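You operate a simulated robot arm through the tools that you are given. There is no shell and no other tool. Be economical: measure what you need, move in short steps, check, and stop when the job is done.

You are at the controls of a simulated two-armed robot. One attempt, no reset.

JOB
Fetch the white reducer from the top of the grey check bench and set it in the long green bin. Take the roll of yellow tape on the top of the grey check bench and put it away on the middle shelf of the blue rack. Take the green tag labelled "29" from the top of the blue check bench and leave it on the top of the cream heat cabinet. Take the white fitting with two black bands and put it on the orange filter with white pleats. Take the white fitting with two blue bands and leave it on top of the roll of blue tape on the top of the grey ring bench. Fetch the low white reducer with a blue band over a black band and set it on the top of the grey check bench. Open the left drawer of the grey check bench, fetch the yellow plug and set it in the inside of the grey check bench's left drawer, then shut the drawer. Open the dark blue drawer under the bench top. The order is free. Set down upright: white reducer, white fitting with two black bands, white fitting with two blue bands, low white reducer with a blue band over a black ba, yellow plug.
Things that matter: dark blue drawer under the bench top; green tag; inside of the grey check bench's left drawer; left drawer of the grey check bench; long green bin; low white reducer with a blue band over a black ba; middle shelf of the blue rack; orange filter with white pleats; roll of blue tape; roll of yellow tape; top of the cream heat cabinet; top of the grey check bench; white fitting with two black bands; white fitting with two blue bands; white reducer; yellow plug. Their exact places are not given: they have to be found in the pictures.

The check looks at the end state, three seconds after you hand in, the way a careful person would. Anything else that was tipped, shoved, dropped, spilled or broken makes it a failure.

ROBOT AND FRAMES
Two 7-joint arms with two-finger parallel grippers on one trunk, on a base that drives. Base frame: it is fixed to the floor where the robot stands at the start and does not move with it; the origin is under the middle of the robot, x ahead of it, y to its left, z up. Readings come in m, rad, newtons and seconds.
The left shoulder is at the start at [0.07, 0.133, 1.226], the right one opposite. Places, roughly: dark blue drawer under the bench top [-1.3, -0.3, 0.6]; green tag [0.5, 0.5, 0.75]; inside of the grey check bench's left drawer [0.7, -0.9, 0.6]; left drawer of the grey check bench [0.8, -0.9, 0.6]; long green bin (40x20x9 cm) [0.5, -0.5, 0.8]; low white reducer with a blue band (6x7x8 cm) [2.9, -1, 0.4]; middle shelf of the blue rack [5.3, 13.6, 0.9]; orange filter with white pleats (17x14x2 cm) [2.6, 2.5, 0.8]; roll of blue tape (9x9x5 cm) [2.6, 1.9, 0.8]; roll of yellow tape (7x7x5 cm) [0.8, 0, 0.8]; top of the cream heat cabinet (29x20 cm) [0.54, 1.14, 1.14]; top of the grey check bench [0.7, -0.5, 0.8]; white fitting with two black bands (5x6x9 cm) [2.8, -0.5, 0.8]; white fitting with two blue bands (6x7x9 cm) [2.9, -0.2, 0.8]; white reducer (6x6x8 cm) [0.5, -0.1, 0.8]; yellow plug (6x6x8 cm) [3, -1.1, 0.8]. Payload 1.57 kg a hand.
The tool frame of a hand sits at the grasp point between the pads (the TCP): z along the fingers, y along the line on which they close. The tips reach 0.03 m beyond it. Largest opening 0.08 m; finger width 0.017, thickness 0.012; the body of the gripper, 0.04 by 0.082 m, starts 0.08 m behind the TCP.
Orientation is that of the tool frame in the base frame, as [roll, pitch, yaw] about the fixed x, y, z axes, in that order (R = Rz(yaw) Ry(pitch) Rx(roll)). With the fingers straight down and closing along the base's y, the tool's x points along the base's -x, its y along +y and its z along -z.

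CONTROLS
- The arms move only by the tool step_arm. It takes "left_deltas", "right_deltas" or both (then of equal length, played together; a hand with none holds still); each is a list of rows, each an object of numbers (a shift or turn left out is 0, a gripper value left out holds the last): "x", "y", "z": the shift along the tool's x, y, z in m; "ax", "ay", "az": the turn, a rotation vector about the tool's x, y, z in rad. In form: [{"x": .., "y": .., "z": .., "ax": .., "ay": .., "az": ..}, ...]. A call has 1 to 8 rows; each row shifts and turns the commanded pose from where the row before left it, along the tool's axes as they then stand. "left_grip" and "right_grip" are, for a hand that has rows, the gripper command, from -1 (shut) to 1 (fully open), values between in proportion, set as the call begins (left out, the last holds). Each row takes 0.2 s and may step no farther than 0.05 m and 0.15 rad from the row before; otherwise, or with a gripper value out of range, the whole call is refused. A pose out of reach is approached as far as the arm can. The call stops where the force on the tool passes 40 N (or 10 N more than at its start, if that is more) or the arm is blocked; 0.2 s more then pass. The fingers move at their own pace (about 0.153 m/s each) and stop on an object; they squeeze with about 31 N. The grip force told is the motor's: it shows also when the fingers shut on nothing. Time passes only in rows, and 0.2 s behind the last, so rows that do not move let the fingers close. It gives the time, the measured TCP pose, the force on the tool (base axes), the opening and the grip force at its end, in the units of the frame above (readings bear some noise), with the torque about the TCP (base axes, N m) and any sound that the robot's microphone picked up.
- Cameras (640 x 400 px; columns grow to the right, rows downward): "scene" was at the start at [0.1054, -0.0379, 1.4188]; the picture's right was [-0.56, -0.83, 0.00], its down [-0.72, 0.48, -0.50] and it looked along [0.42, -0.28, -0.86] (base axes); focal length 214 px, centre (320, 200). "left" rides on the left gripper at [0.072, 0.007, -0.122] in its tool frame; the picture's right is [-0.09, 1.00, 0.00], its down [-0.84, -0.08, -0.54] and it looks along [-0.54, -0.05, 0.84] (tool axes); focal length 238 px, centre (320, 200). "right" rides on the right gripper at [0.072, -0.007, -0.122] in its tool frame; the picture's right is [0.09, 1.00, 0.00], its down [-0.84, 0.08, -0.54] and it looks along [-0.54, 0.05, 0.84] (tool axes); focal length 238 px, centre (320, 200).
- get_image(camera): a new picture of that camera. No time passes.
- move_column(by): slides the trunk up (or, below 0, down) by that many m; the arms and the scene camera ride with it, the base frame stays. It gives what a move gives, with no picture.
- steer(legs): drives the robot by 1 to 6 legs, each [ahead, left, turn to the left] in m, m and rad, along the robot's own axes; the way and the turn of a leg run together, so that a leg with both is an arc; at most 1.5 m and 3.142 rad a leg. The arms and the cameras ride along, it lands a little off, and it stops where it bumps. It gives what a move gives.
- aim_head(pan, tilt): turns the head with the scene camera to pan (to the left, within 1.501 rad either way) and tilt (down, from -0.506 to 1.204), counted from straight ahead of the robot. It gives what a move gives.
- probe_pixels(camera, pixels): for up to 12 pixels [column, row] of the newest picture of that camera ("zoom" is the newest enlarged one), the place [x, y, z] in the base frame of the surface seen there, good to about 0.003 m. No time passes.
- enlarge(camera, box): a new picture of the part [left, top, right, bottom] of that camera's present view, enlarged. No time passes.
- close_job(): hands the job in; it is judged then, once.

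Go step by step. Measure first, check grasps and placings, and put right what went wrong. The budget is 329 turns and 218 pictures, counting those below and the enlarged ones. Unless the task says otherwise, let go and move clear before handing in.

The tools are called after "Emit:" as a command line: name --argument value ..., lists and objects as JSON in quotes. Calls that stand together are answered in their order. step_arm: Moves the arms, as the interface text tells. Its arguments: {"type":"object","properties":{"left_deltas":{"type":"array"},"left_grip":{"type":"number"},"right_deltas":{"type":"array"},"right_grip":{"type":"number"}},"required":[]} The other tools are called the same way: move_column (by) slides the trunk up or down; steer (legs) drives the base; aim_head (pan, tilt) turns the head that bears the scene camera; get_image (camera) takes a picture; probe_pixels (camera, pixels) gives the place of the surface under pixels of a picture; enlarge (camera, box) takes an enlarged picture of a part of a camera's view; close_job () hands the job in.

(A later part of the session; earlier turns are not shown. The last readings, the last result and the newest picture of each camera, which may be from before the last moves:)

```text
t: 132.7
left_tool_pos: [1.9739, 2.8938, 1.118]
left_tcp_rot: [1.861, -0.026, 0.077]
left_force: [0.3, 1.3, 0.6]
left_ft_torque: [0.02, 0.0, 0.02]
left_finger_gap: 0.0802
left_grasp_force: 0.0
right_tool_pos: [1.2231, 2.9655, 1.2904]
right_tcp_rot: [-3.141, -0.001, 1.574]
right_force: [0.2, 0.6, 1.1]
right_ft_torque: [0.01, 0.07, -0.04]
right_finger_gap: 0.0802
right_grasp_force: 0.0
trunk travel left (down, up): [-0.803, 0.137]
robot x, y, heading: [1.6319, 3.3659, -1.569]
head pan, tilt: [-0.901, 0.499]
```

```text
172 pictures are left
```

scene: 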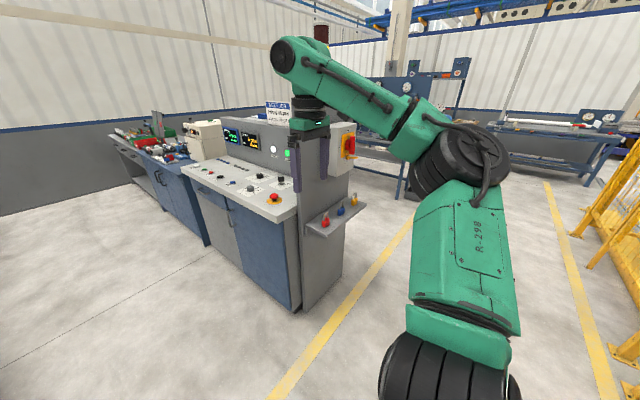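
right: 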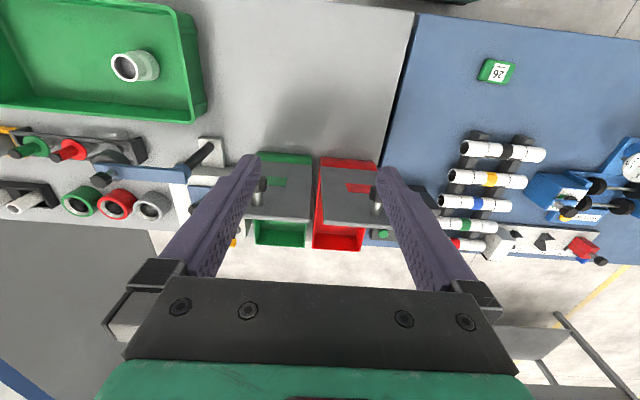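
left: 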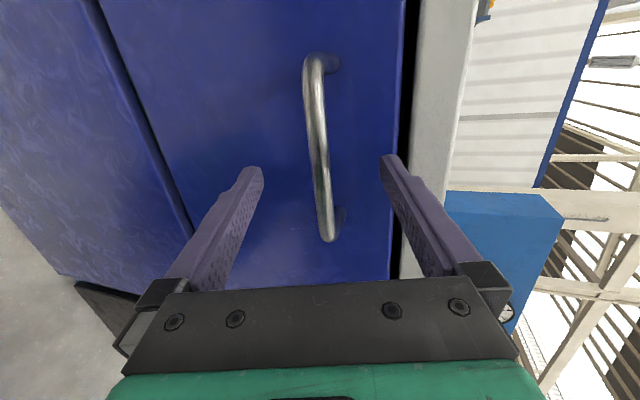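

Refused for leg length; drive again with shorter legs.

Emit:
steer --legs '[[1.4, 0, 0], [1.4, 0, 0], [0.5, 0, 0]]'

Emit:
aim_head --pan 0.9 --tilt 0.5

Emit:
get_image --camera "scene"

Emit:
aim_head --pan -0.9 --tilt 0.5

Emit:
get_image --camera "scene"

```text
t: 148.6
left_tool_pos: [1.996, -0.3766, 1.1179]
left_tcp_rot: [1.86, -0.025, 0.083]
left_force: [0.1, -0.3, -1.1]
left_ft_torque: [-0.02, 0.0, 0.03]
left_finger_gap: 0.08
left_grasp_force: 0.0
right_tool_pos: [1.2434, -0.3083, 1.2897]
right_tcp_rot: [3.141, 0.0, 1.583]
right_force: [0.1, -0.3, -0.5]
right_ft_torque: [0.0, -0.02, -0.01]
right_finger_gap: 0.0801
right_grasp_force: 0.1
trunk travel left (down, up): [-0.803, 0.137]
robot x, y, heading: [1.65, 0.0924, -1.559]
head pan, tilt: [-0.901, 0.499]
```

```text
t: 150.4
left_tool_pos: [1.9966, -0.3766, 1.118]
left_tcp_rot: [1.861, -0.028, 0.084]
left_force: [-0.5, 0.1, -0.4]
left_ft_torque: [0.02, -0.02, 0.02]
left_finger_gap: 0.0801
left_grasp_force: 0.1
right_tool_pos: [1.2444, -0.3106, 1.2904]
right_tcp_rot: [3.141, 0.0, 1.583]
right_force: [0.4, 0.2, -0.3]
right_ft_torque: [0.01, 0.02, -0.02]
right_finger_gap: 0.0802
right_grasp_force: 0.0
trunk travel left (down, up): [-0.803, 0.137]
robot x, y, heading: [1.6503, 0.0952, -1.553]
head pan, tilt: [0.901, 0.499]
```

```text
171 pictures are left
```

scene: 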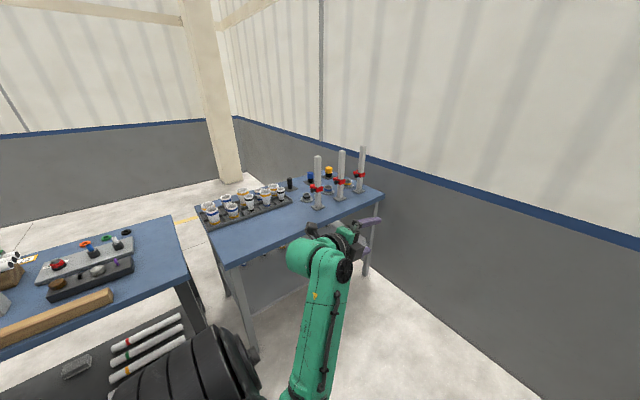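

```text
t: 152.2
left_tool_pos: [1.9957, -0.3768, 1.1186]
left_tcp_rot: [1.861, -0.025, 0.084]
left_force: [-0.6, 0.3, 0.0]
left_ft_torque: [-0.01, -0.01, -0.01]
left_finger_gap: 0.08
left_grasp_force: 0.1
right_tool_pos: [1.2446, -0.3097, 1.29]
right_tcp_rot: [3.141, 0.001, 1.582]
right_force: [0.9, -0.2, 0.2]
right_ft_torque: [0.02, -0.03, 0.03]
right_finger_gap: 0.0801
right_grasp_force: 0.1
trunk travel left (down, up): [-0.803, 0.137]
robot x, y, heading: [1.6517, 0.0965, -1.56]
head pan, tilt: [-0.901, 0.499]
```

```text
170 pictures are left
```

scene: 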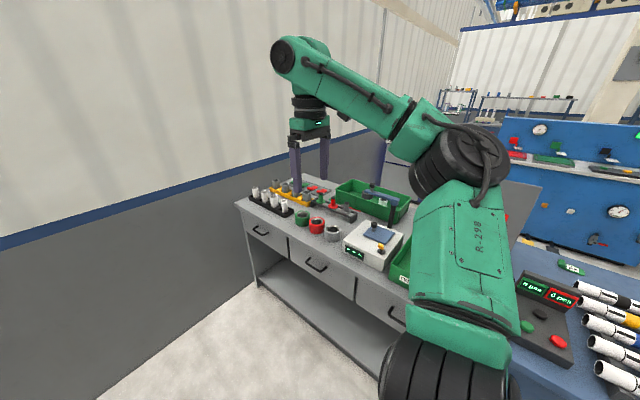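

The three grey drawers face this aisle; the left one is at (265,230). I'll turn to face the bench, measure drawers and wall.

Emit:
probe_pixels --camera "scene" --pixels '[[262, 230], [317, 265], [262, 220], [150, 200], [50, 240], [250, 180], [240, 205], [200, 190], [400, 315]]'

Emit:
steer --legs '[[0.3, 0, 0], [0, 0, -1.58]]'

Emit:
aim_head --pan 0.3 --tilt 0.5

Emit:
get_image --camera "scene"

```text
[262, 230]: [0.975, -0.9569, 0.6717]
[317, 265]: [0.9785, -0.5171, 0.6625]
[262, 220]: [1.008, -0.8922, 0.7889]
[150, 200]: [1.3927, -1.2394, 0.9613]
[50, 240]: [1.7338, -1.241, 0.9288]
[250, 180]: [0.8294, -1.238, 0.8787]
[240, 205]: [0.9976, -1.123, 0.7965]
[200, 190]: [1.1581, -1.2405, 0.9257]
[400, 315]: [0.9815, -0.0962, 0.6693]
```

```text
t: 158.2
left_tool_pos: [1.1713, -0.5316, 1.1176]
left_tcp_rot: [1.86, -0.025, -1.518]
left_force: [-0.2, 0.7, 0.3]
left_ft_torque: [-0.02, 0.01, 0.0]
left_finger_gap: 0.08
left_grasp_force: 0.1
right_tool_pos: [1.2604, 0.2176, 1.2888]
right_tcp_rot: [3.141, -0.003, -0.016]
right_force: [0.2, -0.3, -0.7]
right_ft_torque: [-0.01, -0.02, 0.02]
right_finger_gap: 0.0802
right_grasp_force: 0.1
trunk travel left (down, up): [-0.803, 0.137]
robot x, y, heading: [1.6524, -0.1995, 3.123]
head pan, tilt: [-0.901, 0.499]
```

```text
t: 159.6
left_tool_pos: [1.1709, -0.5313, 1.1175]
left_tcp_rot: [1.861, -0.027, -1.518]
left_force: [-0.3, 0.4, 0.4]
left_ft_torque: [0.04, 0.0, 0.01]
left_finger_gap: 0.0799
left_grasp_force: 0.1
right_tool_pos: [1.26, 0.2195, 1.2907]
right_tcp_rot: [3.141, -0.001, -0.017]
right_force: [0.0, 0.4, -1.1]
right_ft_torque: [-0.01, -0.02, 0.02]
right_finger_gap: 0.0796
right_grasp_force: 0.1
trunk travel left (down, up): [-0.803, 0.137]
robot x, y, heading: [1.6552, -0.1986, 3.131]
head pan, tilt: [0.3, 0.499]
```

```text
169 pictures are left
```

scene: 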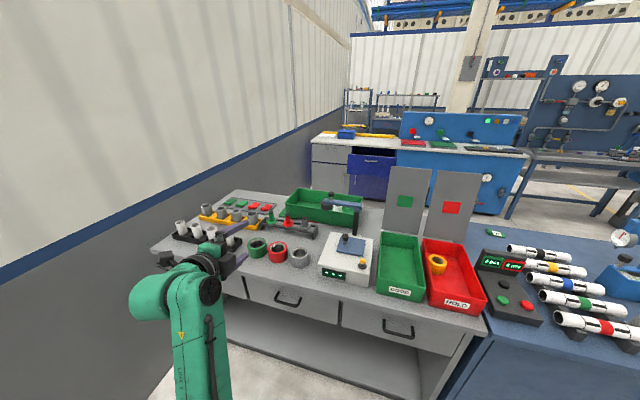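

The wall is at y −1.24; the left drawer handle is near y −0.93, z 0.67. I'll align the left hand with it and lower.

Emit:
steer --legs '[[0, 0.39, 0.01]]'

Emit:
move_column --by -0.4

Emit:
get_image --camera "left"

Emit:
get_image --camera "scene"

```text
t: 162.0
left_tool_pos: [1.1732, -0.9212, 1.1202]
left_tcp_rot: [1.862, -0.029, -1.504]
left_force: [-0.9, 0.7, -0.6]
left_ft_torque: [0.02, 0.02, 0.01]
left_finger_gap: 0.0799
left_grasp_force: 0.0
right_tool_pos: [1.2506, -0.1711, 1.2905]
right_tcp_rot: [3.14, -0.001, -0.004]
right_force: [0.8, -0.3, 0.3]
right_ft_torque: [-0.01, 0.01, 0.01]
right_finger_gap: 0.0803
right_grasp_force: 0.0
trunk travel left (down, up): [-0.803, 0.137]
robot x, y, heading: [1.6523, -0.5857, 3.139]
head pan, tilt: [0.3, 0.499]
```

```text
t: 165.8
left_tool_pos: [1.1727, -0.9234, 0.718]
left_tcp_rot: [1.861, -0.025, -1.502]
left_force: [-0.7, 0.5, -0.1]
left_ft_torque: [0.03, 0.0, 0.05]
left_finger_gap: 0.0799
left_grasp_force: 0.0
right_tool_pos: [1.2495, -0.1723, 0.889]
right_tcp_rot: [-3.141, 0.0, -0.003]
right_force: [0.6, 0.0, 0.3]
right_ft_torque: [-0.02, 0.02, -0.01]
right_finger_gap: 0.08
right_grasp_force: 0.2
trunk travel left (down, up): [-0.403, 0.537]
robot x, y, heading: [1.6494, -0.585, 3.144]
head pan, tilt: [0.3, 0.499]
```

```text
168 pictures are left
```

left: 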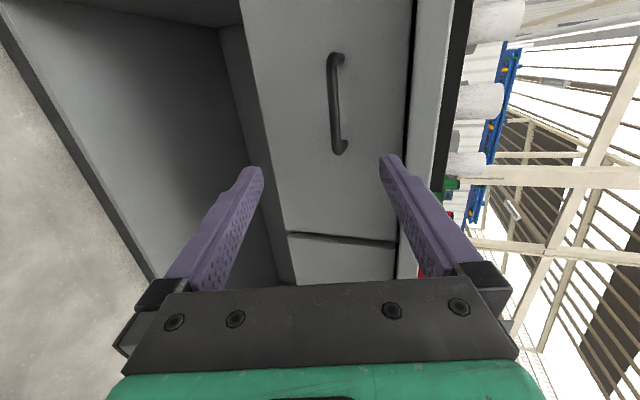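

```text
167 pictures are left
```

scene: 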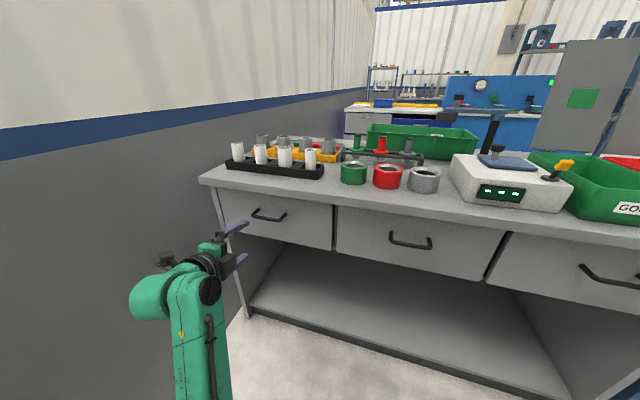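

Emit:
probe_pixels --camera "left" --pixels '[[334, 105], [333, 80], [336, 130], [375, 100], [290, 100], [330, 200], [300, 228], [435, 100]]'

Emit:
probe_pixels --camera "scene" --pixels '[[268, 218], [255, 213], [283, 218], [300, 225], [325, 240]]'

```text
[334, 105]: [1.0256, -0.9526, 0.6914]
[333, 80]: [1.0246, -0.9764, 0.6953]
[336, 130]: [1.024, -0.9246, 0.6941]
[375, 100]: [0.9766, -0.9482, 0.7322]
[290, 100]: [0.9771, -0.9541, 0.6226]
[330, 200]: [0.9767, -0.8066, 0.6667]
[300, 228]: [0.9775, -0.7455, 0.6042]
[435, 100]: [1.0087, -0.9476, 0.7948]
```

```text
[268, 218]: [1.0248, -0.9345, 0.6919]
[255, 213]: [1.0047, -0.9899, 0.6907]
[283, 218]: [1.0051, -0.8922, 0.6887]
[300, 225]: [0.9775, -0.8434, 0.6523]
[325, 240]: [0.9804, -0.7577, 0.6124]
```

Handle: x≈1.022, z≈0.692, y −0.94. Lower 22 mm and drive forward 0.13 m.

Emit:
move_column --by -0.022

Emit:
steer --legs '[[0.13, 0.013, 0]]'

Emit:
get_image --camera "left"

```text
t: 166.5
left_tool_pos: [1.1735, -0.9241, 0.6952]
left_tcp_rot: [1.86, -0.027, -1.504]
left_force: [0.4, -0.7, 0.0]
left_ft_torque: [0.01, 0.01, 0.01]
left_finger_gap: 0.0801
left_grasp_force: 0.1
right_tool_pos: [1.2516, -0.1728, 0.8688]
right_tcp_rot: [-3.141, -0.001, -0.003]
right_force: [-1.5, 0.9, -0.8]
right_ft_torque: [-0.02, 0.01, -0.02]
right_finger_gap: 0.0801
right_grasp_force: 0.0
trunk travel left (down, up): [-0.381, 0.559]
robot x, y, heading: [1.6472, -0.5894, 3.14]
head pan, tilt: [0.3, 0.499]
```

```text
t: 167.8
left_tool_pos: [1.0453, -0.9358, 0.6958]
left_tcp_rot: [1.862, -0.027, -1.507]
left_force: [0.6, -0.3, -0.3]
left_ft_torque: [-0.01, -0.02, 0.0]
left_finger_gap: 0.0803
left_grasp_force: 0.2
right_tool_pos: [1.1245, -0.1847, 0.8678]
right_tcp_rot: [-3.141, -0.002, -0.006]
right_force: [-1.3, 1.0, -0.6]
right_ft_torque: [0.01, -0.03, -0.02]
right_finger_gap: 0.0797
right_grasp_force: 0.1
trunk travel left (down, up): [-0.381, 0.559]
robot x, y, heading: [1.5227, -0.5955, 3.137]
head pan, tilt: [0.3, 0.499]
```

```text
166 pictures are left
```

left: 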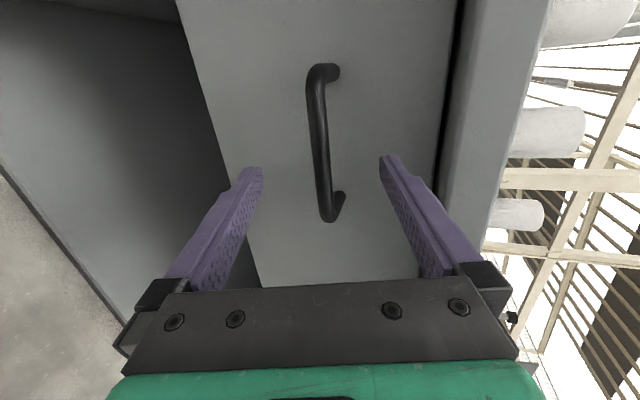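

Bar well between the fingers. Close in 14 mm, grip, and pull 0.25 m.

Emit:
step_arm --left_deltas '[{"z": 0.014}, {}]'

Emit:
step_arm --left_deltas '[{}, {}, {}]' --left_grip -1

Emit:
steer --legs '[[-0.12, 0, 0], [-0.14, 0, 0]]'

Emit:
get_image --camera "scene"

```text
t: 168.4
left_tool_pos: [1.0315, -0.9356, 0.6918]
left_tcp_rot: [1.861, -0.026, -1.505]
left_force: [0.1, 0.4, 0.0]
left_ft_torque: [-0.03, 0.0, -0.04]
left_finger_gap: 0.0798
left_grasp_force: 0.0
right_tool_pos: [1.1257, -0.1846, 0.8674]
right_tcp_rot: [3.14, -0.001, -0.006]
right_force: [0.7, -0.4, -0.1]
right_ft_torque: [0.02, -0.02, 0.0]
right_finger_gap: 0.0798
right_grasp_force: 0.1
trunk travel left (down, up): [-0.381, 0.559]
robot x, y, heading: [1.525, -0.5996, 3.137]
head pan, tilt: [0.3, 0.499]
```

```text
t: 169.2
left_tool_pos: [1.0327, -0.9357, 0.6943]
left_tcp_rot: [1.858, -0.025, -1.501]
left_force: [-2.7, -3.6, 8.2]
left_ft_torque: [0.26, 0.15, -0.12]
left_finger_gap: 0.0117
left_grasp_force: 29.3
right_tool_pos: [1.1261, -0.1843, 0.8676]
right_tcp_rot: [3.139, 0.0, -0.006]
right_force: [-0.6, -0.4, -0.1]
right_ft_torque: [0.0, -0.03, -0.05]
right_finger_gap: 0.0799
right_grasp_force: 0.0
trunk travel left (down, up): [-0.381, 0.559]
robot x, y, heading: [1.525, -0.5998, 3.136]
head pan, tilt: [0.3, 0.499]
```

```text
t: 171.3
left_tool_pos: [1.2969, -0.9361, 0.6936]
left_tcp_rot: [1.859, -0.028, -1.504]
left_force: [0.3, -0.4, 9.1]
left_ft_torque: [0.2, 0.13, 0.18]
left_finger_gap: 0.012
left_grasp_force: 29.4
right_tool_pos: [1.3895, -0.1851, 0.8685]
right_tcp_rot: [3.14, 0.001, -0.004]
right_force: [-0.3, 0.1, 0.2]
right_ft_torque: [0.01, 0.02, 0.03]
right_finger_gap: 0.08
right_grasp_force: 0.0
trunk travel left (down, up): [-0.381, 0.559]
robot x, y, heading: [1.7888, -0.5993, 3.139]
head pan, tilt: [0.3, 0.499]
```

```text
165 pictures are left
```

scene: 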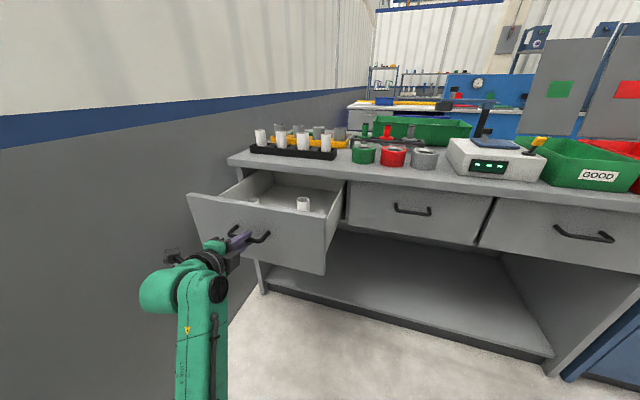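

The drawer is open ~0.26 m and already holds some fittings, which I must leave alone. Release and back off 0.12 m.

Emit:
step_arm --left_deltas '[{}, {}, {}]' --left_grip 1

Emit:
steer --legs '[[-0.12, 0, 0]]'

Emit:
move_column --by 0.4

Emit:
aim_head --pan 0.4 --tilt 0.75

Emit:
get_image --camera "scene"

```text
t: 172.2
left_tool_pos: [1.2968, -0.936, 0.6925]
left_tcp_rot: [1.86, -0.028, -1.505]
left_force: [-0.1, 0.1, -0.4]
left_ft_torque: [-0.01, 0.01, 0.01]
left_finger_gap: 0.08
left_grasp_force: 0.0
right_tool_pos: [1.3884, -0.1856, 0.8684]
right_tcp_rot: [-3.141, -0.003, -0.004]
right_force: [0.2, -0.5, -0.3]
right_ft_torque: [0.0, 0.01, 0.01]
right_finger_gap: 0.0799
right_grasp_force: 0.0
trunk travel left (down, up): [-0.381, 0.559]
robot x, y, heading: [1.7885, -0.6005, 3.14]
head pan, tilt: [0.3, 0.499]
```

```text
t: 173.4
left_tool_pos: [1.415, -0.9377, 0.6933]
left_tcp_rot: [1.858, -0.027, -1.504]
left_force: [0.2, 1.4, 0.5]
left_ft_torque: [0.01, 0.0, 0.02]
left_finger_gap: 0.0802
left_grasp_force: 0.1
right_tool_pos: [1.5076, -0.1865, 0.8685]
right_tcp_rot: [-3.141, 0.001, -0.005]
right_force: [0.1, -0.1, 0.5]
right_ft_torque: [0.01, 0.03, 0.03]
right_finger_gap: 0.0801
right_grasp_force: 0.2
trunk travel left (down, up): [-0.381, 0.559]
robot x, y, heading: [1.906, -0.6023, 3.138]
head pan, tilt: [0.3, 0.499]
```

```text
t: 177.2
left_tool_pos: [1.414, -0.9359, 1.0925]
left_tcp_rot: [1.86, -0.026, -1.507]
left_force: [-0.3, -0.2, 0.2]
left_ft_torque: [-0.01, -0.01, 0.0]
left_finger_gap: 0.0797
left_grasp_force: 0.0
right_tool_pos: [1.5076, -0.1858, 1.2678]
right_tcp_rot: [3.141, -0.002, -0.005]
right_force: [0.0, -0.7, 0.4]
right_ft_torque: [-0.01, -0.02, -0.01]
right_finger_gap: 0.08
right_grasp_force: 0.1
trunk travel left (down, up): [-0.781, 0.159]
robot x, y, heading: [1.9027, -0.5985, 3.139]
head pan, tilt: [0.3, 0.499]
```

```text
t: 178.0
left_tool_pos: [1.414, -0.9371, 1.0927]
left_tcp_rot: [1.862, -0.028, -1.504]
left_force: [-0.3, 0.4, 0.1]
left_ft_torque: [-0.01, 0.01, -0.01]
left_finger_gap: 0.0801
left_grasp_force: 0.2
right_tool_pos: [1.5078, -0.1854, 1.2681]
right_tcp_rot: [3.14, -0.002, -0.008]
right_force: [1.0, 0.3, -0.8]
right_ft_torque: [0.01, 0.04, -0.02]
right_finger_gap: 0.0797
right_grasp_force: 0.1
trunk travel left (down, up): [-0.781, 0.159]
robot x, y, heading: [1.9057, -0.5953, 3.14]
head pan, tilt: [0.4, 0.75]
```

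```text
164 pictures are left
```

scene: 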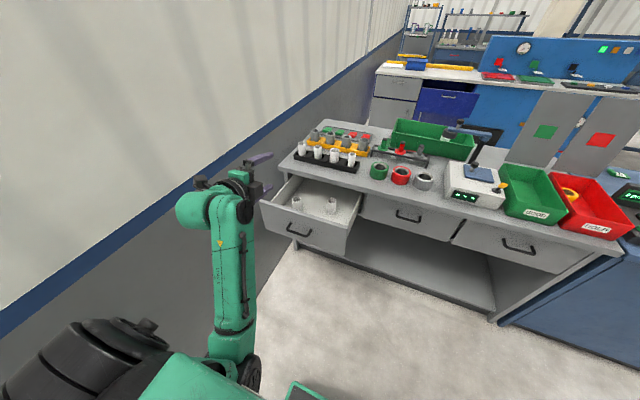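

Zoom in on the open drawer to see what's inside.

Emit:
enlarge --camera "scene" --box '[250, 160, 378, 240]'

Emit:
probe_pixels --camera "zoom" --pixels '[[240, 215], [400, 235], [330, 230], [480, 190], [250, 100], [500, 290], [60, 235], [470, 230], [330, 180]]'

```text
5.00 times, centred on (314, 200) of scene
```

zoom: 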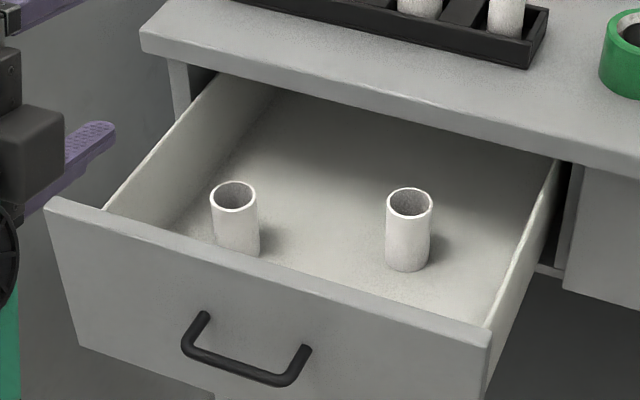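

```text
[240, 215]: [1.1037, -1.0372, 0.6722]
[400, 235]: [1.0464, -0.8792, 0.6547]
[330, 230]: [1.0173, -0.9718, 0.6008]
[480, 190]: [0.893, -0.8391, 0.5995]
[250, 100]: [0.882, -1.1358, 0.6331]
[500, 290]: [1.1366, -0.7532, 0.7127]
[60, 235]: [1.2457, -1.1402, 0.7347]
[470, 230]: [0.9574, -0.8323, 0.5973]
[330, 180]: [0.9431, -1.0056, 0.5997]
```

Drawer floor z=0.60; two fittings inside near (1.09,-1.035) and (1.04,-0.875), so (1.16,-0.89) is free for the plug. Now turn right around to face the tables at +x and look.

Emit:
steer --legs '[[0.2, -0.1, 0], [0, 0, -1.57], [0, 0, -1.57]]'

Emit:
aim_head --pan 0.0 --tilt 0.5

Emit:
get_image --camera "scene"

```text
t: 187.3
left_tool_pos: [2.2033, -0.1615, 1.0918]
left_tcp_rot: [1.861, -0.026, 1.633]
left_force: [0.0, -1.0, 0.6]
left_ft_torque: [-0.03, -0.02, 0.0]
left_finger_gap: 0.08
left_grasp_force: 0.0
right_tool_pos: [2.1073, -0.913, 1.2678]
right_tcp_rot: [-3.141, -0.002, 3.134]
right_force: [-0.5, 0.4, -0.1]
right_ft_torque: [-0.02, -0.01, -0.02]
right_finger_gap: 0.0802
right_grasp_force: 0.0
trunk travel left (down, up): [-0.781, 0.159]
robot x, y, heading: [1.7076, -0.4956, -0.009]
head pan, tilt: [0.4, 0.75]
```

```text
t: 188.2
left_tool_pos: [2.2025, -0.1625, 1.0918]
left_tcp_rot: [1.861, -0.024, 1.633]
left_force: [-0.5, -0.7, -0.4]
left_ft_torque: [0.0, 0.0, -0.02]
left_finger_gap: 0.0802
left_grasp_force: 0.0
right_tool_pos: [2.106, -0.9117, 1.2675]
right_tcp_rot: [3.141, 0.0, 3.133]
right_force: [-0.6, -0.8, 0.0]
right_ft_torque: [0.0, 0.02, 0.02]
right_finger_gap: 0.0799
right_grasp_force: 0.1
trunk travel left (down, up): [-0.781, 0.159]
robot x, y, heading: [1.7073, -0.4978, -0.008]
head pan, tilt: [0.0, 0.499]
```

```text
162 pictures are left
```

scene: 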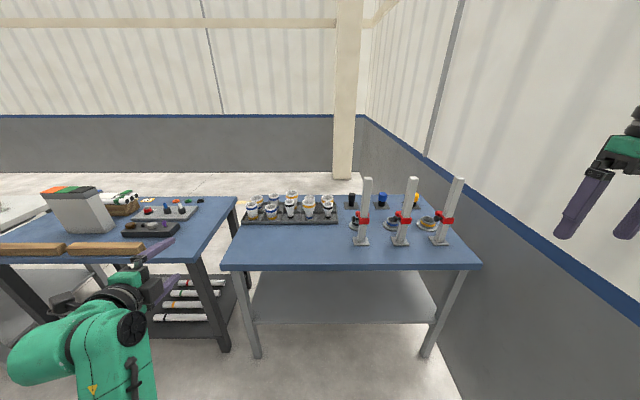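

Yellow plug is at (416,200), behind the posts. Zoom in and measure.

Emit:
enlarge --camera "scene" --box '[230, 165, 486, 325]'

Emit:
probe_pixels --camera "zoom" --pixels '[[465, 90], [380, 88], [305, 85], [30, 250], [600, 250], [45, 80], [325, 190], [425, 190], [520, 185], [60, 110], [380, 300]]'

```text
2.50 times, centred on (358, 245) of scene
```

zoom: 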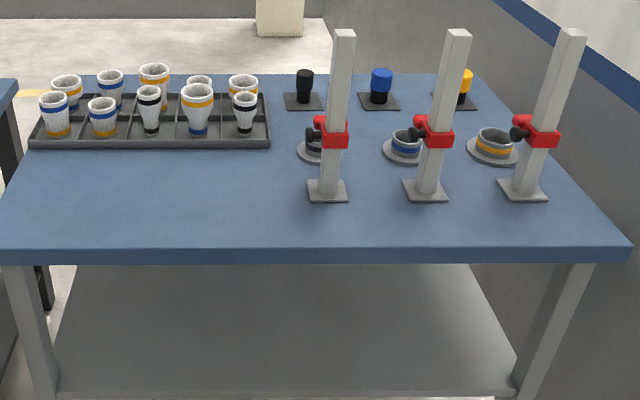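

```text
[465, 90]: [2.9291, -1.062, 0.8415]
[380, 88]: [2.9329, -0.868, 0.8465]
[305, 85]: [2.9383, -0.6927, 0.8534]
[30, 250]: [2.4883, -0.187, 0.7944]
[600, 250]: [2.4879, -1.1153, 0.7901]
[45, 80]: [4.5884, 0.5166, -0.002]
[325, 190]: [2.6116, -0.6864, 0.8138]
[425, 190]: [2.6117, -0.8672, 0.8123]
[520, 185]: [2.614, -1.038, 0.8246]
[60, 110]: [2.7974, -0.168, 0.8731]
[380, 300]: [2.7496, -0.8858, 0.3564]
```

The plug (2.93,-1.06), fittings tray (x≈2.8–2.95) are near the table's back edge, so I'll work from its far side. Driving north, round the ring bench's end.

Emit:
steer --legs '[[0, 0, 1.58], [1.4, 0, 0], [1.4, 0, 0], [1.1, 0, 0], [0, 0, -1.57]]'

Emit:
aim_head --pan -0.4 --tilt 0.5

Emit:
get_image --camera "scene"

Emit:
probe_pixels --camera "scene" --pixels '[[320, 200], [380, 200], [400, 230], [300, 180], [250, 190], [200, 200], [450, 200], [500, 200], [150, 220]]'

```text
t: 214.3
left_tool_pos: [2.2387, 3.6911, 1.0914]
left_tcp_rot: [1.859, -0.027, 1.649]
left_force: [-0.4, 0.4, 0.6]
left_ft_torque: [-0.01, -0.04, -0.03]
left_finger_gap: 0.0799
left_grasp_force: 0.0
right_tool_pos: [2.1549, 2.9388, 1.269]
right_tcp_rot: [3.141, -0.003, -3.135]
right_force: [0.4, 0.3, 0.1]
right_ft_torque: [0.06, -0.06, 0.01]
right_finger_gap: 0.0799
right_grasp_force: 0.1
trunk travel left (down, up): [-0.781, 0.159]
robot x, y, heading: [1.7531, 3.3469, 0.012]
head pan, tilt: [0.0, 0.499]
```

```text
t: 215.2
left_tool_pos: [2.2383, 3.6899, 1.0929]
left_tcp_rot: [1.862, -0.027, 1.648]
left_force: [1.0, -0.2, 0.2]
left_ft_torque: [0.02, 0.01, 0.0]
left_finger_gap: 0.08
left_grasp_force: 0.1
right_tool_pos: [2.1556, 2.938, 1.2685]
right_tcp_rot: [-3.141, 0.0, -3.135]
right_force: [0.1, -0.2, 0.3]
right_ft_torque: [-0.03, 0.01, 0.0]
right_finger_gap: 0.0799
right_grasp_force: 0.1
trunk travel left (down, up): [-0.781, 0.159]
robot x, y, heading: [1.7532, 3.3444, 0.009]
head pan, tilt: [-0.4, 0.499]
```

```text
160 pictures are left
```

scene: 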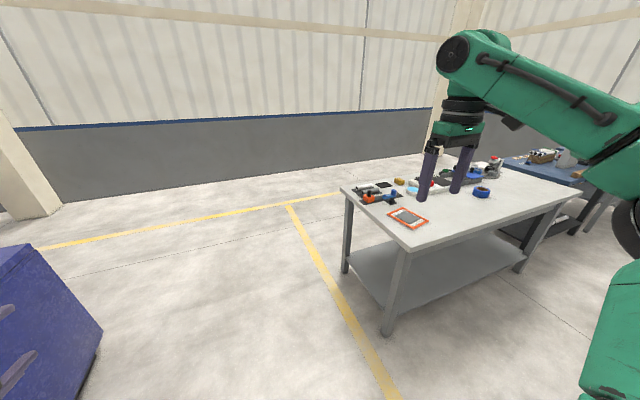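

```text
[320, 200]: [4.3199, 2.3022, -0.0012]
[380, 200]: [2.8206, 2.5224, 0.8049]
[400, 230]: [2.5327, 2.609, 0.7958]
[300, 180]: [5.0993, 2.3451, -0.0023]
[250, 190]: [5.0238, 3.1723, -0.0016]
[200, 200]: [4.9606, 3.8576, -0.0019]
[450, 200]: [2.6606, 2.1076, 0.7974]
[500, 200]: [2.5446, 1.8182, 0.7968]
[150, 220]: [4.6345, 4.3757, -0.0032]
```

Clear. Drive on to x≈3.75, turn to −y, and go down the back of the tables.

Emit:
steer --legs '[[1.0, 0, 0], [1.0, 0, 0], [0, 0, -1.58], [1.4, 0, 0], [1.4, 0, 0]]'

Emit:
aim_head --pan -0.5 --tilt 0.55

Emit:
get_image --camera "scene"

Emit:
probe_pixels --camera "scene" --pixels '[[320, 240], [250, 240], [200, 240], [320, 280], [380, 240], [420, 200], [320, 200], [250, 200]]'

```text
t: 242.1
left_tool_pos: [4.0091, 0.0403, 1.0921]
left_tcp_rot: [1.86, -0.025, 0.023]
left_force: [-0.3, 0.4, -0.4]
left_ft_torque: [0.02, -0.01, 0.01]
left_finger_gap: 0.0799
left_grasp_force: 0.1
right_tool_pos: [3.2631, 0.1661, 1.2684]
right_tcp_rot: [3.141, 0.0, 1.522]
right_force: [-0.2, -0.6, -0.3]
right_ft_torque: [0.02, 0.0, -0.02]
right_finger_gap: 0.0799
right_grasp_force: 0.1
trunk travel left (down, up): [-0.781, 0.159]
robot x, y, heading: [3.6948, 0.5472, -1.616]
head pan, tilt: [-0.4, 0.499]
```

```text
t: 242.8
left_tool_pos: [4.0083, 0.0392, 1.093]
left_tcp_rot: [1.861, -0.026, 0.023]
left_force: [-0.1, 0.3, 0.2]
left_ft_torque: [-0.02, 0.02, 0.02]
left_finger_gap: 0.0799
left_grasp_force: 0.0
right_tool_pos: [3.2628, 0.1662, 1.2681]
right_tcp_rot: [3.139, -0.001, 1.523]
right_force: [-0.9, 0.6, -0.3]
right_ft_torque: [-0.03, 0.01, -0.01]
right_finger_gap: 0.0802
right_grasp_force: 0.0
trunk travel left (down, up): [-0.781, 0.159]
robot x, y, heading: [3.6953, 0.5432, -1.616]
head pan, tilt: [-0.499, 0.55]
```

```text
159 pictures are left
```

scene: 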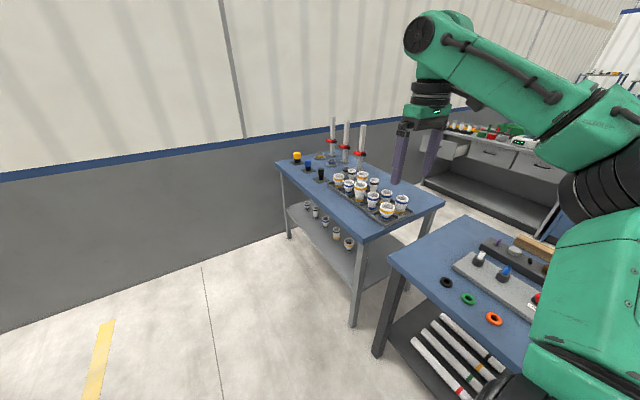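

```text
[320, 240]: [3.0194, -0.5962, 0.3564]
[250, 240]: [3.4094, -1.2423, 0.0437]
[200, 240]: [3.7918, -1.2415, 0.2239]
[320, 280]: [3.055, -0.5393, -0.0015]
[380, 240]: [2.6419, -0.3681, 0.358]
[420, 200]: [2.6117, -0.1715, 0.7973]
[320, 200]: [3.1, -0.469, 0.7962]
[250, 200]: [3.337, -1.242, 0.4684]
```

Now in sight: plugs at table's rear end, fittings tray, and reducers on the lower shelf. Drive closer and face the table.

Emit:
steer --legs '[[1.0, 0.0, 0.04], [0, 0, -1.56]]'

Emit:
aim_head --pan 0.15 --tilt 0.75

Emit:
get_image --camera "scene"

```text
t: 251.8
left_tool_pos: [3.181, -0.7744, 1.0926]
left_tcp_rot: [1.861, -0.025, -1.508]
left_force: [0.8, -0.2, 0.3]
left_ft_torque: [-0.01, 0.0, -0.03]
left_finger_gap: 0.08
left_grasp_force: 0.0
right_tool_pos: [3.2761, -0.0242, 1.268]
right_tcp_rot: [3.141, -0.002, -0.008]
right_force: [0.0, -0.1, 0.5]
right_ft_torque: [0.0, -0.01, -0.01]
right_finger_gap: 0.0804
right_grasp_force: 0.0
trunk travel left (down, up): [-0.781, 0.159]
robot x, y, heading: [3.6769, -0.4383, 3.134]
head pan, tilt: [-0.499, 0.55]
```

```text
t: 252.8
left_tool_pos: [3.1809, -0.7741, 1.0919]
left_tcp_rot: [1.86, -0.026, -1.508]
left_force: [0.4, -0.4, 0.0]
left_ft_torque: [0.0, 0.0, 0.0]
left_finger_gap: 0.0802
left_grasp_force: 0.0
right_tool_pos: [3.2755, -0.0241, 1.2677]
right_tcp_rot: [-3.14, -0.003, -0.008]
right_force: [-0.3, -0.5, 0.6]
right_ft_torque: [-0.02, 0.02, -0.01]
right_finger_gap: 0.08
right_grasp_force: 0.1
trunk travel left (down, up): [-0.781, 0.159]
robot x, y, heading: [3.6768, -0.4361, 3.139]
head pan, tilt: [0.15, 0.75]
```

```text
158 pictures are left
```

scene: 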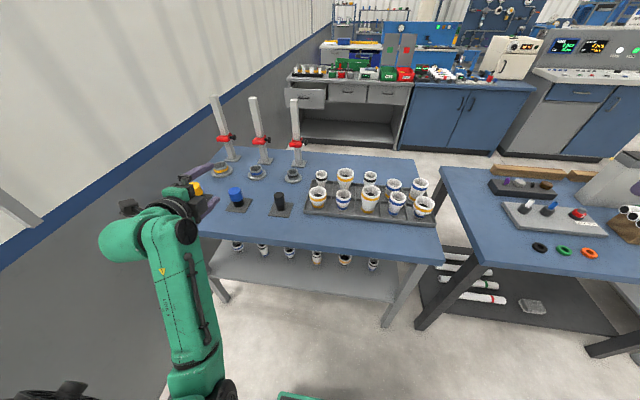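

Emit:
enlarge --camera "scene" --box '[295, 155, 445, 249]'

Emit:
enlarge --camera "scene" --box '[210, 225, 400, 344]'

```text
4.26 times, centred on (370, 202) of scene
```

zoom: 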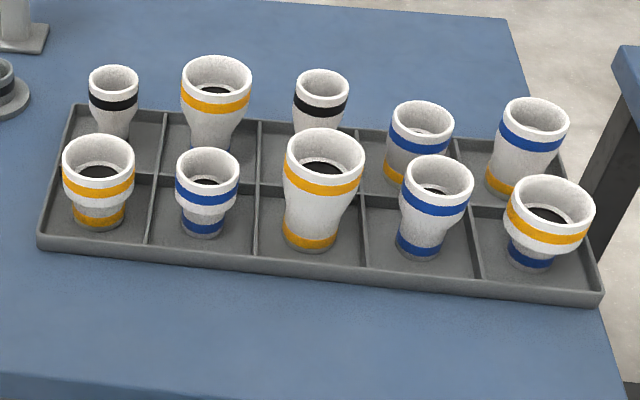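

```text
3.36 times, centred on (305, 284) of scene
```

zoom: 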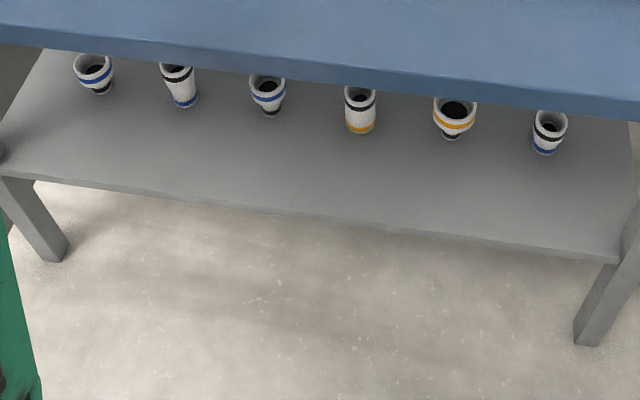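

Several near-identical pieces; I'll measure their positions to pick the right ones.

Emit:
probe_pixels --camera "zoom" --pixels '[[93, 88], [178, 95], [267, 100], [360, 115], [455, 130], [549, 140], [300, 190], [30, 100]]'

Emit:
probe_pixels --camera "scene" --pixels '[[321, 178], [370, 179], [344, 202], [397, 206], [395, 187], [418, 188], [195, 187], [330, 235], [236, 194], [370, 204], [318, 200]]'

Emit:
enlarge --camera "scene" --box '[205, 232, 320, 304]'

```text
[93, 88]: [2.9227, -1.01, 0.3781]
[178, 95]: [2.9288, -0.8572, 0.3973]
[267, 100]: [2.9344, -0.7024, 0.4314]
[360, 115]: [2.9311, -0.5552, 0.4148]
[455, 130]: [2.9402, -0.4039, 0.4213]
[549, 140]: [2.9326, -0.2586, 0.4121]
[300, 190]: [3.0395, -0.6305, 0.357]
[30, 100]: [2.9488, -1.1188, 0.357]
```

```text
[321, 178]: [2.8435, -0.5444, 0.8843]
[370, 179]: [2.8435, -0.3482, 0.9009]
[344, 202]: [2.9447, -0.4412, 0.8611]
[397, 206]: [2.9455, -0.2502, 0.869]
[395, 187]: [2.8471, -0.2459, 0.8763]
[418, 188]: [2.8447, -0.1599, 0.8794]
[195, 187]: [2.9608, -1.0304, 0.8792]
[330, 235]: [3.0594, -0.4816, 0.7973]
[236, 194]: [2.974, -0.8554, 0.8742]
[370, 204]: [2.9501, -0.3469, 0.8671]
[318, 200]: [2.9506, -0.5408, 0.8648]
```

```text
5.56 times, centred on (262, 268) of scene
```

zoom: 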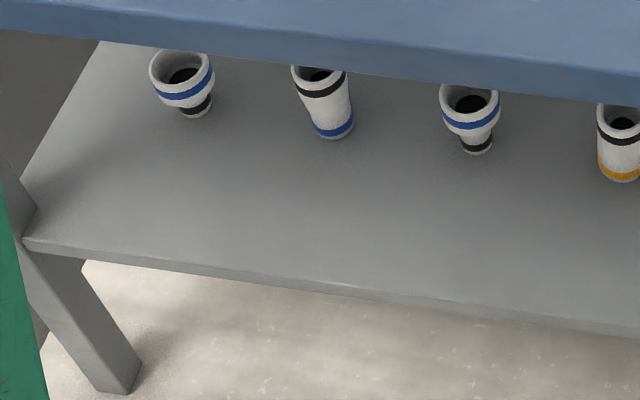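

Matches: two-black fitting ≈(2.84,-0.544), two-blue ≈(2.945,-0.25), low reducer on shelf ≈(2.91,-1.01), yellow plug ≈(2.96,-1.05). First trip: the two fittings. Turn the left hand back to point down.

Emit:
step_arm --left_deltas '[{"ax": 0.15}, {"ax": 0.15}, {"ax": 0.15}, {"ax": 0.15}, {"ax": 0.15}, {"ax": 0.15}, {"ax": 0.15}, {"ax": 0.15}]'

Emit:
step_arm --left_deltas '[{"ax": 0.08, "az": -0.12}, {"az": -0.15}, {"az": -0.15}, {"az": -0.15}, {"az": -0.15}, {"az": -0.15}, {"az": -0.15}, {"az": -0.15}]'

Emit:
step_arm --left_deltas '[{"az": -0.15}, {"az": -0.15}, {"az": -0.03}, {}]'

Emit:
get_image --camera "scene"

```text
t: 254.6
left_tool_pos: [3.1805, -0.775, 1.0911]
left_tcp_rot: [3.062, -0.026, -1.503]
left_force: [1.0, 0.5, -0.1]
left_ft_torque: [-0.01, -0.01, 0.01]
left_finger_gap: 0.0801
left_grasp_force: 0.1
right_tool_pos: [3.2746, -0.023, 1.2679]
right_tcp_rot: [3.138, -0.002, -0.005]
right_force: [0.2, -0.7, -0.3]
right_ft_torque: [0.01, 0.0, -0.04]
right_finger_gap: 0.0799
right_grasp_force: 0.0
trunk travel left (down, up): [-0.781, 0.159]
robot x, y, heading: [3.6708, -0.4382, 3.138]
head pan, tilt: [0.15, 0.75]
```

```text
t: 256.4
left_tool_pos: [3.1799, -0.7758, 1.0924]
left_tcp_rot: [3.121, -0.006, -0.334]
left_force: [0.8, -0.6, 0.1]
left_ft_torque: [0.0, 0.02, -0.02]
left_finger_gap: 0.0799
left_grasp_force: 0.1
right_tool_pos: [3.275, -0.0238, 1.2687]
right_tcp_rot: [3.141, -0.003, -0.009]
right_force: [-0.2, -0.3, -0.7]
right_ft_torque: [-0.03, 0.0, 0.0]
right_finger_gap: 0.0801
right_grasp_force: 0.2
trunk travel left (down, up): [-0.781, 0.159]
robot x, y, heading: [3.6739, -0.4342, 3.135]
head pan, tilt: [0.15, 0.75]
```

```text
t: 257.4
left_tool_pos: [3.1811, -0.7751, 1.0924]
left_tcp_rot: [3.121, 0.0, -0.007]
left_force: [-0.1, 0.3, -0.3]
left_ft_torque: [0.05, -0.01, 0.01]
left_finger_gap: 0.0801
left_grasp_force: 0.2
right_tool_pos: [3.2763, -0.0241, 1.2674]
right_tcp_rot: [-3.141, -0.002, -0.006]
right_force: [0.1, -0.3, 0.6]
right_ft_torque: [0.0, 0.0, -0.01]
right_finger_gap: 0.08
right_grasp_force: 0.1
trunk travel left (down, up): [-0.781, 0.159]
robot x, y, heading: [3.6743, -0.4386, 3.138]
head pan, tilt: [0.15, 0.75]
```

```text
154 pictures are left
```

scene: 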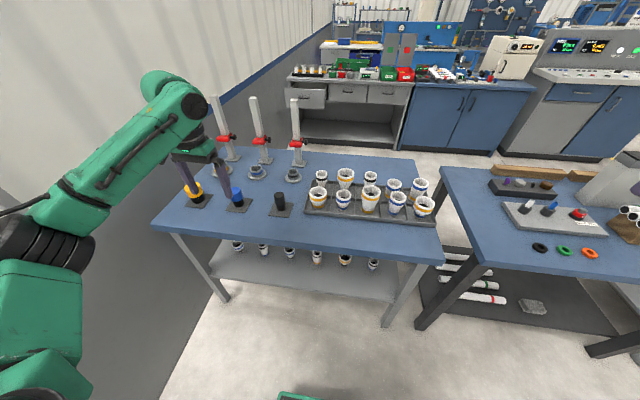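

Left hand points down again. Drive forward 0.22 m so both hands are above the tray, then look with the left camera.

Emit:
steer --legs '[[0.22, -0.03, 0.003]]'

Emit:
step_arm --left_deltas '[{"y": -0.04, "ax": 0.02}, {"y": -0.04}, {"y": -0.04}, {"y": -0.04}, {"x": -0.04}, {"x": -0.04}, {}]'

Emit:
get_image --camera "left"

```text
t: 259.1
left_tool_pos: [2.968, -0.7448, 1.0943]
left_tcp_rot: [3.121, 0.003, -0.008]
left_force: [-0.4, -0.5, -0.1]
left_ft_torque: [-0.01, 0.01, -0.05]
left_finger_gap: 0.0803
left_grasp_force: 0.3
right_tool_pos: [3.0613, 0.0053, 1.2684]
right_tcp_rot: [3.141, 0.0, -0.004]
right_force: [0.3, 0.5, 0.0]
right_ft_torque: [-0.03, 0.02, 0.02]
right_finger_gap: 0.08
right_grasp_force: 0.0
trunk travel left (down, up): [-0.781, 0.159]
robot x, y, heading: [3.4568, -0.4048, 3.134]
head pan, tilt: [0.15, 0.75]
```

```text
t: 260.7
left_tool_pos: [2.8896, -0.5843, 1.0932]
left_tcp_rot: [3.14, 0.002, -0.006]
left_force: [0.1, 0.1, 0.0]
left_ft_torque: [0.01, 0.0, -0.01]
left_finger_gap: 0.08
left_grasp_force: 0.0
right_tool_pos: [3.0596, 0.0057, 1.2676]
right_tcp_rot: [-3.14, -0.001, -0.005]
right_force: [0.3, 0.8, -0.1]
right_ft_torque: [0.0, -0.01, -0.04]
right_finger_gap: 0.0801
right_grasp_force: 0.0
trunk travel left (down, up): [-0.781, 0.159]
robot x, y, heading: [3.458, -0.4071, 3.135]
head pan, tilt: [0.15, 0.75]
```

```text
153 pictures are left
```

left: 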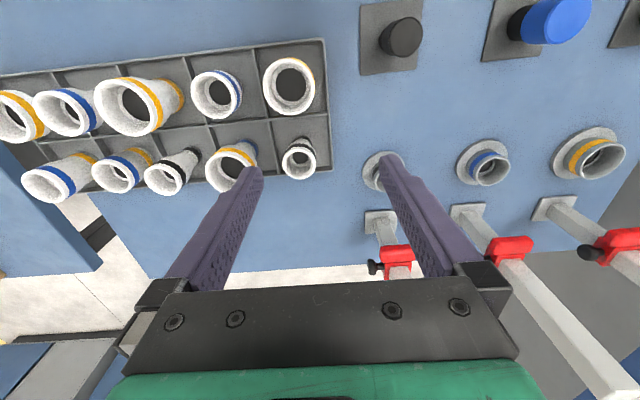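

Two black-banded candidates: (300,160) and (172,172). I'll zoom and measure rim heights to tell them apart.

Emit:
enlarge --camera "left" --box '[0, 40, 340, 220]'

Emit:
probe_pixels --camera "left" --pixels '[[284, 160], [314, 160], [300, 150], [300, 170], [148, 175], [190, 178], [168, 192], [196, 100], [238, 105], [45, 113], [90, 122], [280, 140]]'

```text
1.88 times, centred on (170, 130) of left
```

zoom: 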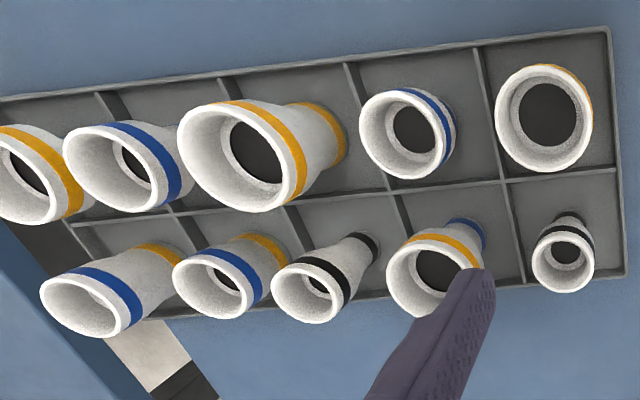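

```text
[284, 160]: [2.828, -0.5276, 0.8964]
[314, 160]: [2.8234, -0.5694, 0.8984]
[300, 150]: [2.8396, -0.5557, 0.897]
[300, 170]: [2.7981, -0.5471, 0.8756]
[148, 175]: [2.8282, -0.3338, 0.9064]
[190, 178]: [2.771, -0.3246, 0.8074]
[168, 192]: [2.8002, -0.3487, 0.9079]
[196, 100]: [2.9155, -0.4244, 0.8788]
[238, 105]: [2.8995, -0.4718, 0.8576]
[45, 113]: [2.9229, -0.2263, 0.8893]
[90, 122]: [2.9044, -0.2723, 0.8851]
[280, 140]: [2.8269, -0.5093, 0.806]
```

The fitting at (2.82,-0.5485) is 9 cm tall with black upper and lower bands, which fits; its twin is taller. Move the left hand above it.

Emit:
step_arm --left_deltas '[{"y": -0.036}, {"x": -0.035}, {"x": -0.035}, {"z": 0.045}, {"z": 0.04}, {"z": 0.03}, {}]' --left_grip 0.8

Emit:
get_image --camera "left"

```text
t: 262.3
left_tool_pos: [2.8518, -0.5475, 0.9771]
left_tcp_rot: [3.142, 0.001, -0.003]
left_force: [-0.3, 0.1, -0.2]
left_ft_torque: [0.02, 0.0, 0.0]
left_finger_gap: 0.0721
left_grasp_force: 0.0
left hand out of reach, approached as far as the arm can: row 3
right_tool_pos: [3.0585, 0.0057, 1.2696]
right_tcp_rot: [-3.141, -0.002, -0.004]
right_force: [-0.4, 0.7, -0.2]
right_ft_torque: [-0.01, 0.02, 0.0]
right_finger_gap: 0.0797
right_grasp_force: 0.1
trunk travel left (down, up): [-0.781, 0.159]
robot x, y, heading: [3.4582, -0.4083, 3.135]
head pan, tilt: [0.15, 0.75]
```

```text
151 pictures are left
```

left: 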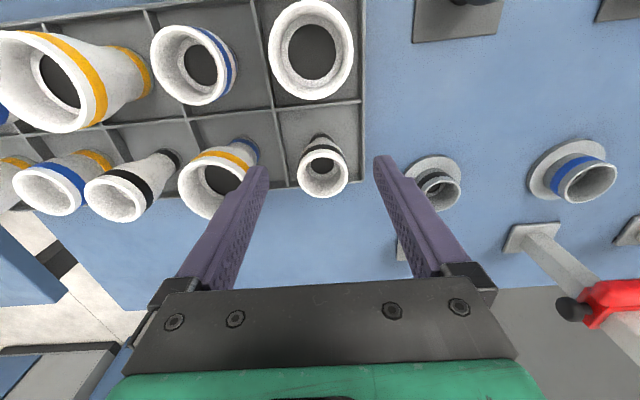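

Forward reach is ~3 cm short. Lowering the trunk extends it: raise the left hand, lower the trunk 0.14, then re-approach.

Emit:
step_arm --left_deltas '[{"z": -0.05}, {"z": -0.05}, {"z": -0.04}, {}]'

Emit:
move_column --by -0.14

Emit:
step_arm --left_deltas '[{"x": -0.032}, {}, {}]'

Emit:
get_image --camera "left"

```text
t: 263.3
left_tool_pos: [2.8534, -0.5502, 1.1155]
left_tcp_rot: [3.141, -0.001, -0.005]
left_force: [-1.1, 0.2, 0.1]
left_ft_torque: [0.02, 0.0, -0.04]
left_finger_gap: 0.0719
left_grasp_force: 0.0
right_tool_pos: [3.0586, 0.0058, 1.2683]
right_tcp_rot: [-3.141, -0.001, -0.006]
right_force: [0.3, -0.7, 0.0]
right_ft_torque: [0.0, 0.04, 0.01]
right_finger_gap: 0.0798
right_grasp_force: 0.1
trunk travel left (down, up): [-0.781, 0.159]
robot x, y, heading: [3.4591, -0.4068, 3.138]
head pan, tilt: [0.15, 0.75]
```

```text
t: 265.0
left_tool_pos: [2.8543, -0.549, 0.9754]
left_tcp_rot: [3.141, 0.001, -0.007]
left_force: [0.5, 0.3, -0.6]
left_ft_torque: [0.01, -0.01, -0.02]
left_finger_gap: 0.0722
left_grasp_force: 0.1
right_tool_pos: [3.0596, 0.0058, 1.1286]
right_tcp_rot: [3.141, 0.0, -0.005]
right_force: [-0.2, 0.3, -0.9]
right_ft_torque: [0.0, 0.03, 0.0]
right_finger_gap: 0.0799
right_grasp_force: 0.0
trunk travel left (down, up): [-0.641, 0.299]
robot x, y, heading: [3.4549, -0.4054, 3.131]
head pan, tilt: [0.15, 0.75]
```

```text
t: 265.8
left_tool_pos: [2.8543, -0.5479, 0.976]
left_tcp_rot: [3.139, 0.002, -0.005]
left_force: [0.0, -0.4, -0.2]
left_ft_torque: [0.0, -0.01, 0.03]
left_finger_gap: 0.0719
left_grasp_force: 0.1
left hand out of reach, approached as far as the arm can: row 1
right_tool_pos: [3.0596, 0.0064, 1.1285]
right_tcp_rot: [3.14, -0.002, -0.004]
right_force: [0.0, -0.3, -0.1]
right_ft_torque: [0.0, -0.03, 0.02]
right_finger_gap: 0.0799
right_grasp_force: 0.1
trunk travel left (down, up): [-0.641, 0.299]
robot x, y, heading: [3.461, -0.404, 3.134]
head pan, tilt: [0.15, 0.75]
```

```text
150 pictures are left
```

left: 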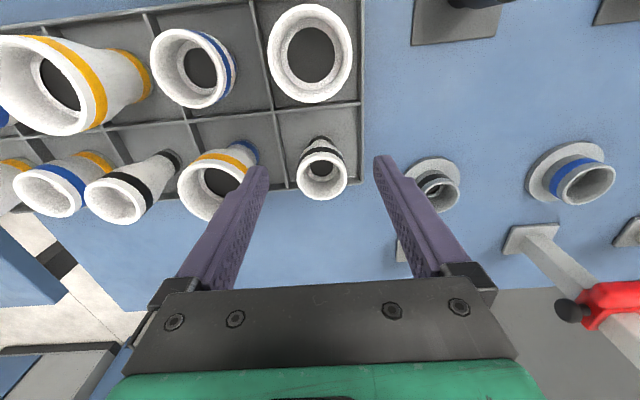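

That's the radial limit. Drive forward 0.035 m (still ~0.32 m from the table edge).

Emit:
steer --legs '[[0.036, 0, 0]]'

Emit:
get_image --camera "left"

Emit:
probe_pixels --camera "left" --pixels '[[300, 145], [344, 148], [322, 135], [322, 168], [260, 150]]'

```text
t: 266.6
left_tool_pos: [2.8217, -0.5491, 0.9777]
left_tcp_rot: [3.141, 0.006, -0.005]
left_force: [0.5, -0.2, 0.4]
left_ft_torque: [0.04, 0.06, -0.01]
left_finger_gap: 0.0721
left_grasp_force: 0.0
right_tool_pos: [3.0267, 0.0064, 1.1294]
right_tcp_rot: [-3.141, 0.003, -0.006]
right_force: [0.0, 0.9, 0.5]
right_ft_torque: [-0.01, 0.04, -0.01]
right_finger_gap: 0.0799
right_grasp_force: 0.1
trunk travel left (down, up): [-0.641, 0.299]
robot x, y, heading: [3.4215, -0.4059, 3.136]
head pan, tilt: [0.15, 0.75]
```

```text
149 pictures are left
```

left: 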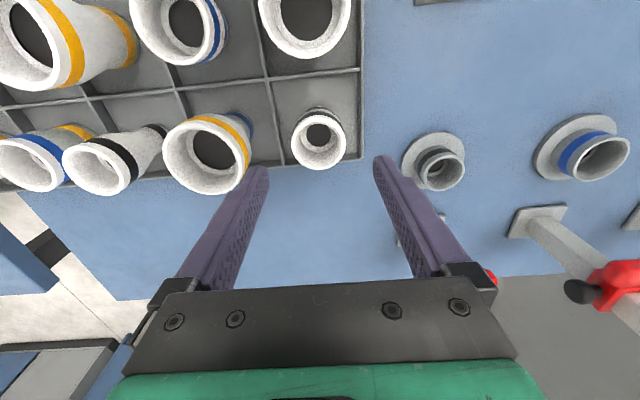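

```text
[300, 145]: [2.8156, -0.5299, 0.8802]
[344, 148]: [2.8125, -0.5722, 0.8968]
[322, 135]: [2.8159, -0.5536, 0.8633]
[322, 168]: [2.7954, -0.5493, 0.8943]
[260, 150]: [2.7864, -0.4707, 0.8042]
```

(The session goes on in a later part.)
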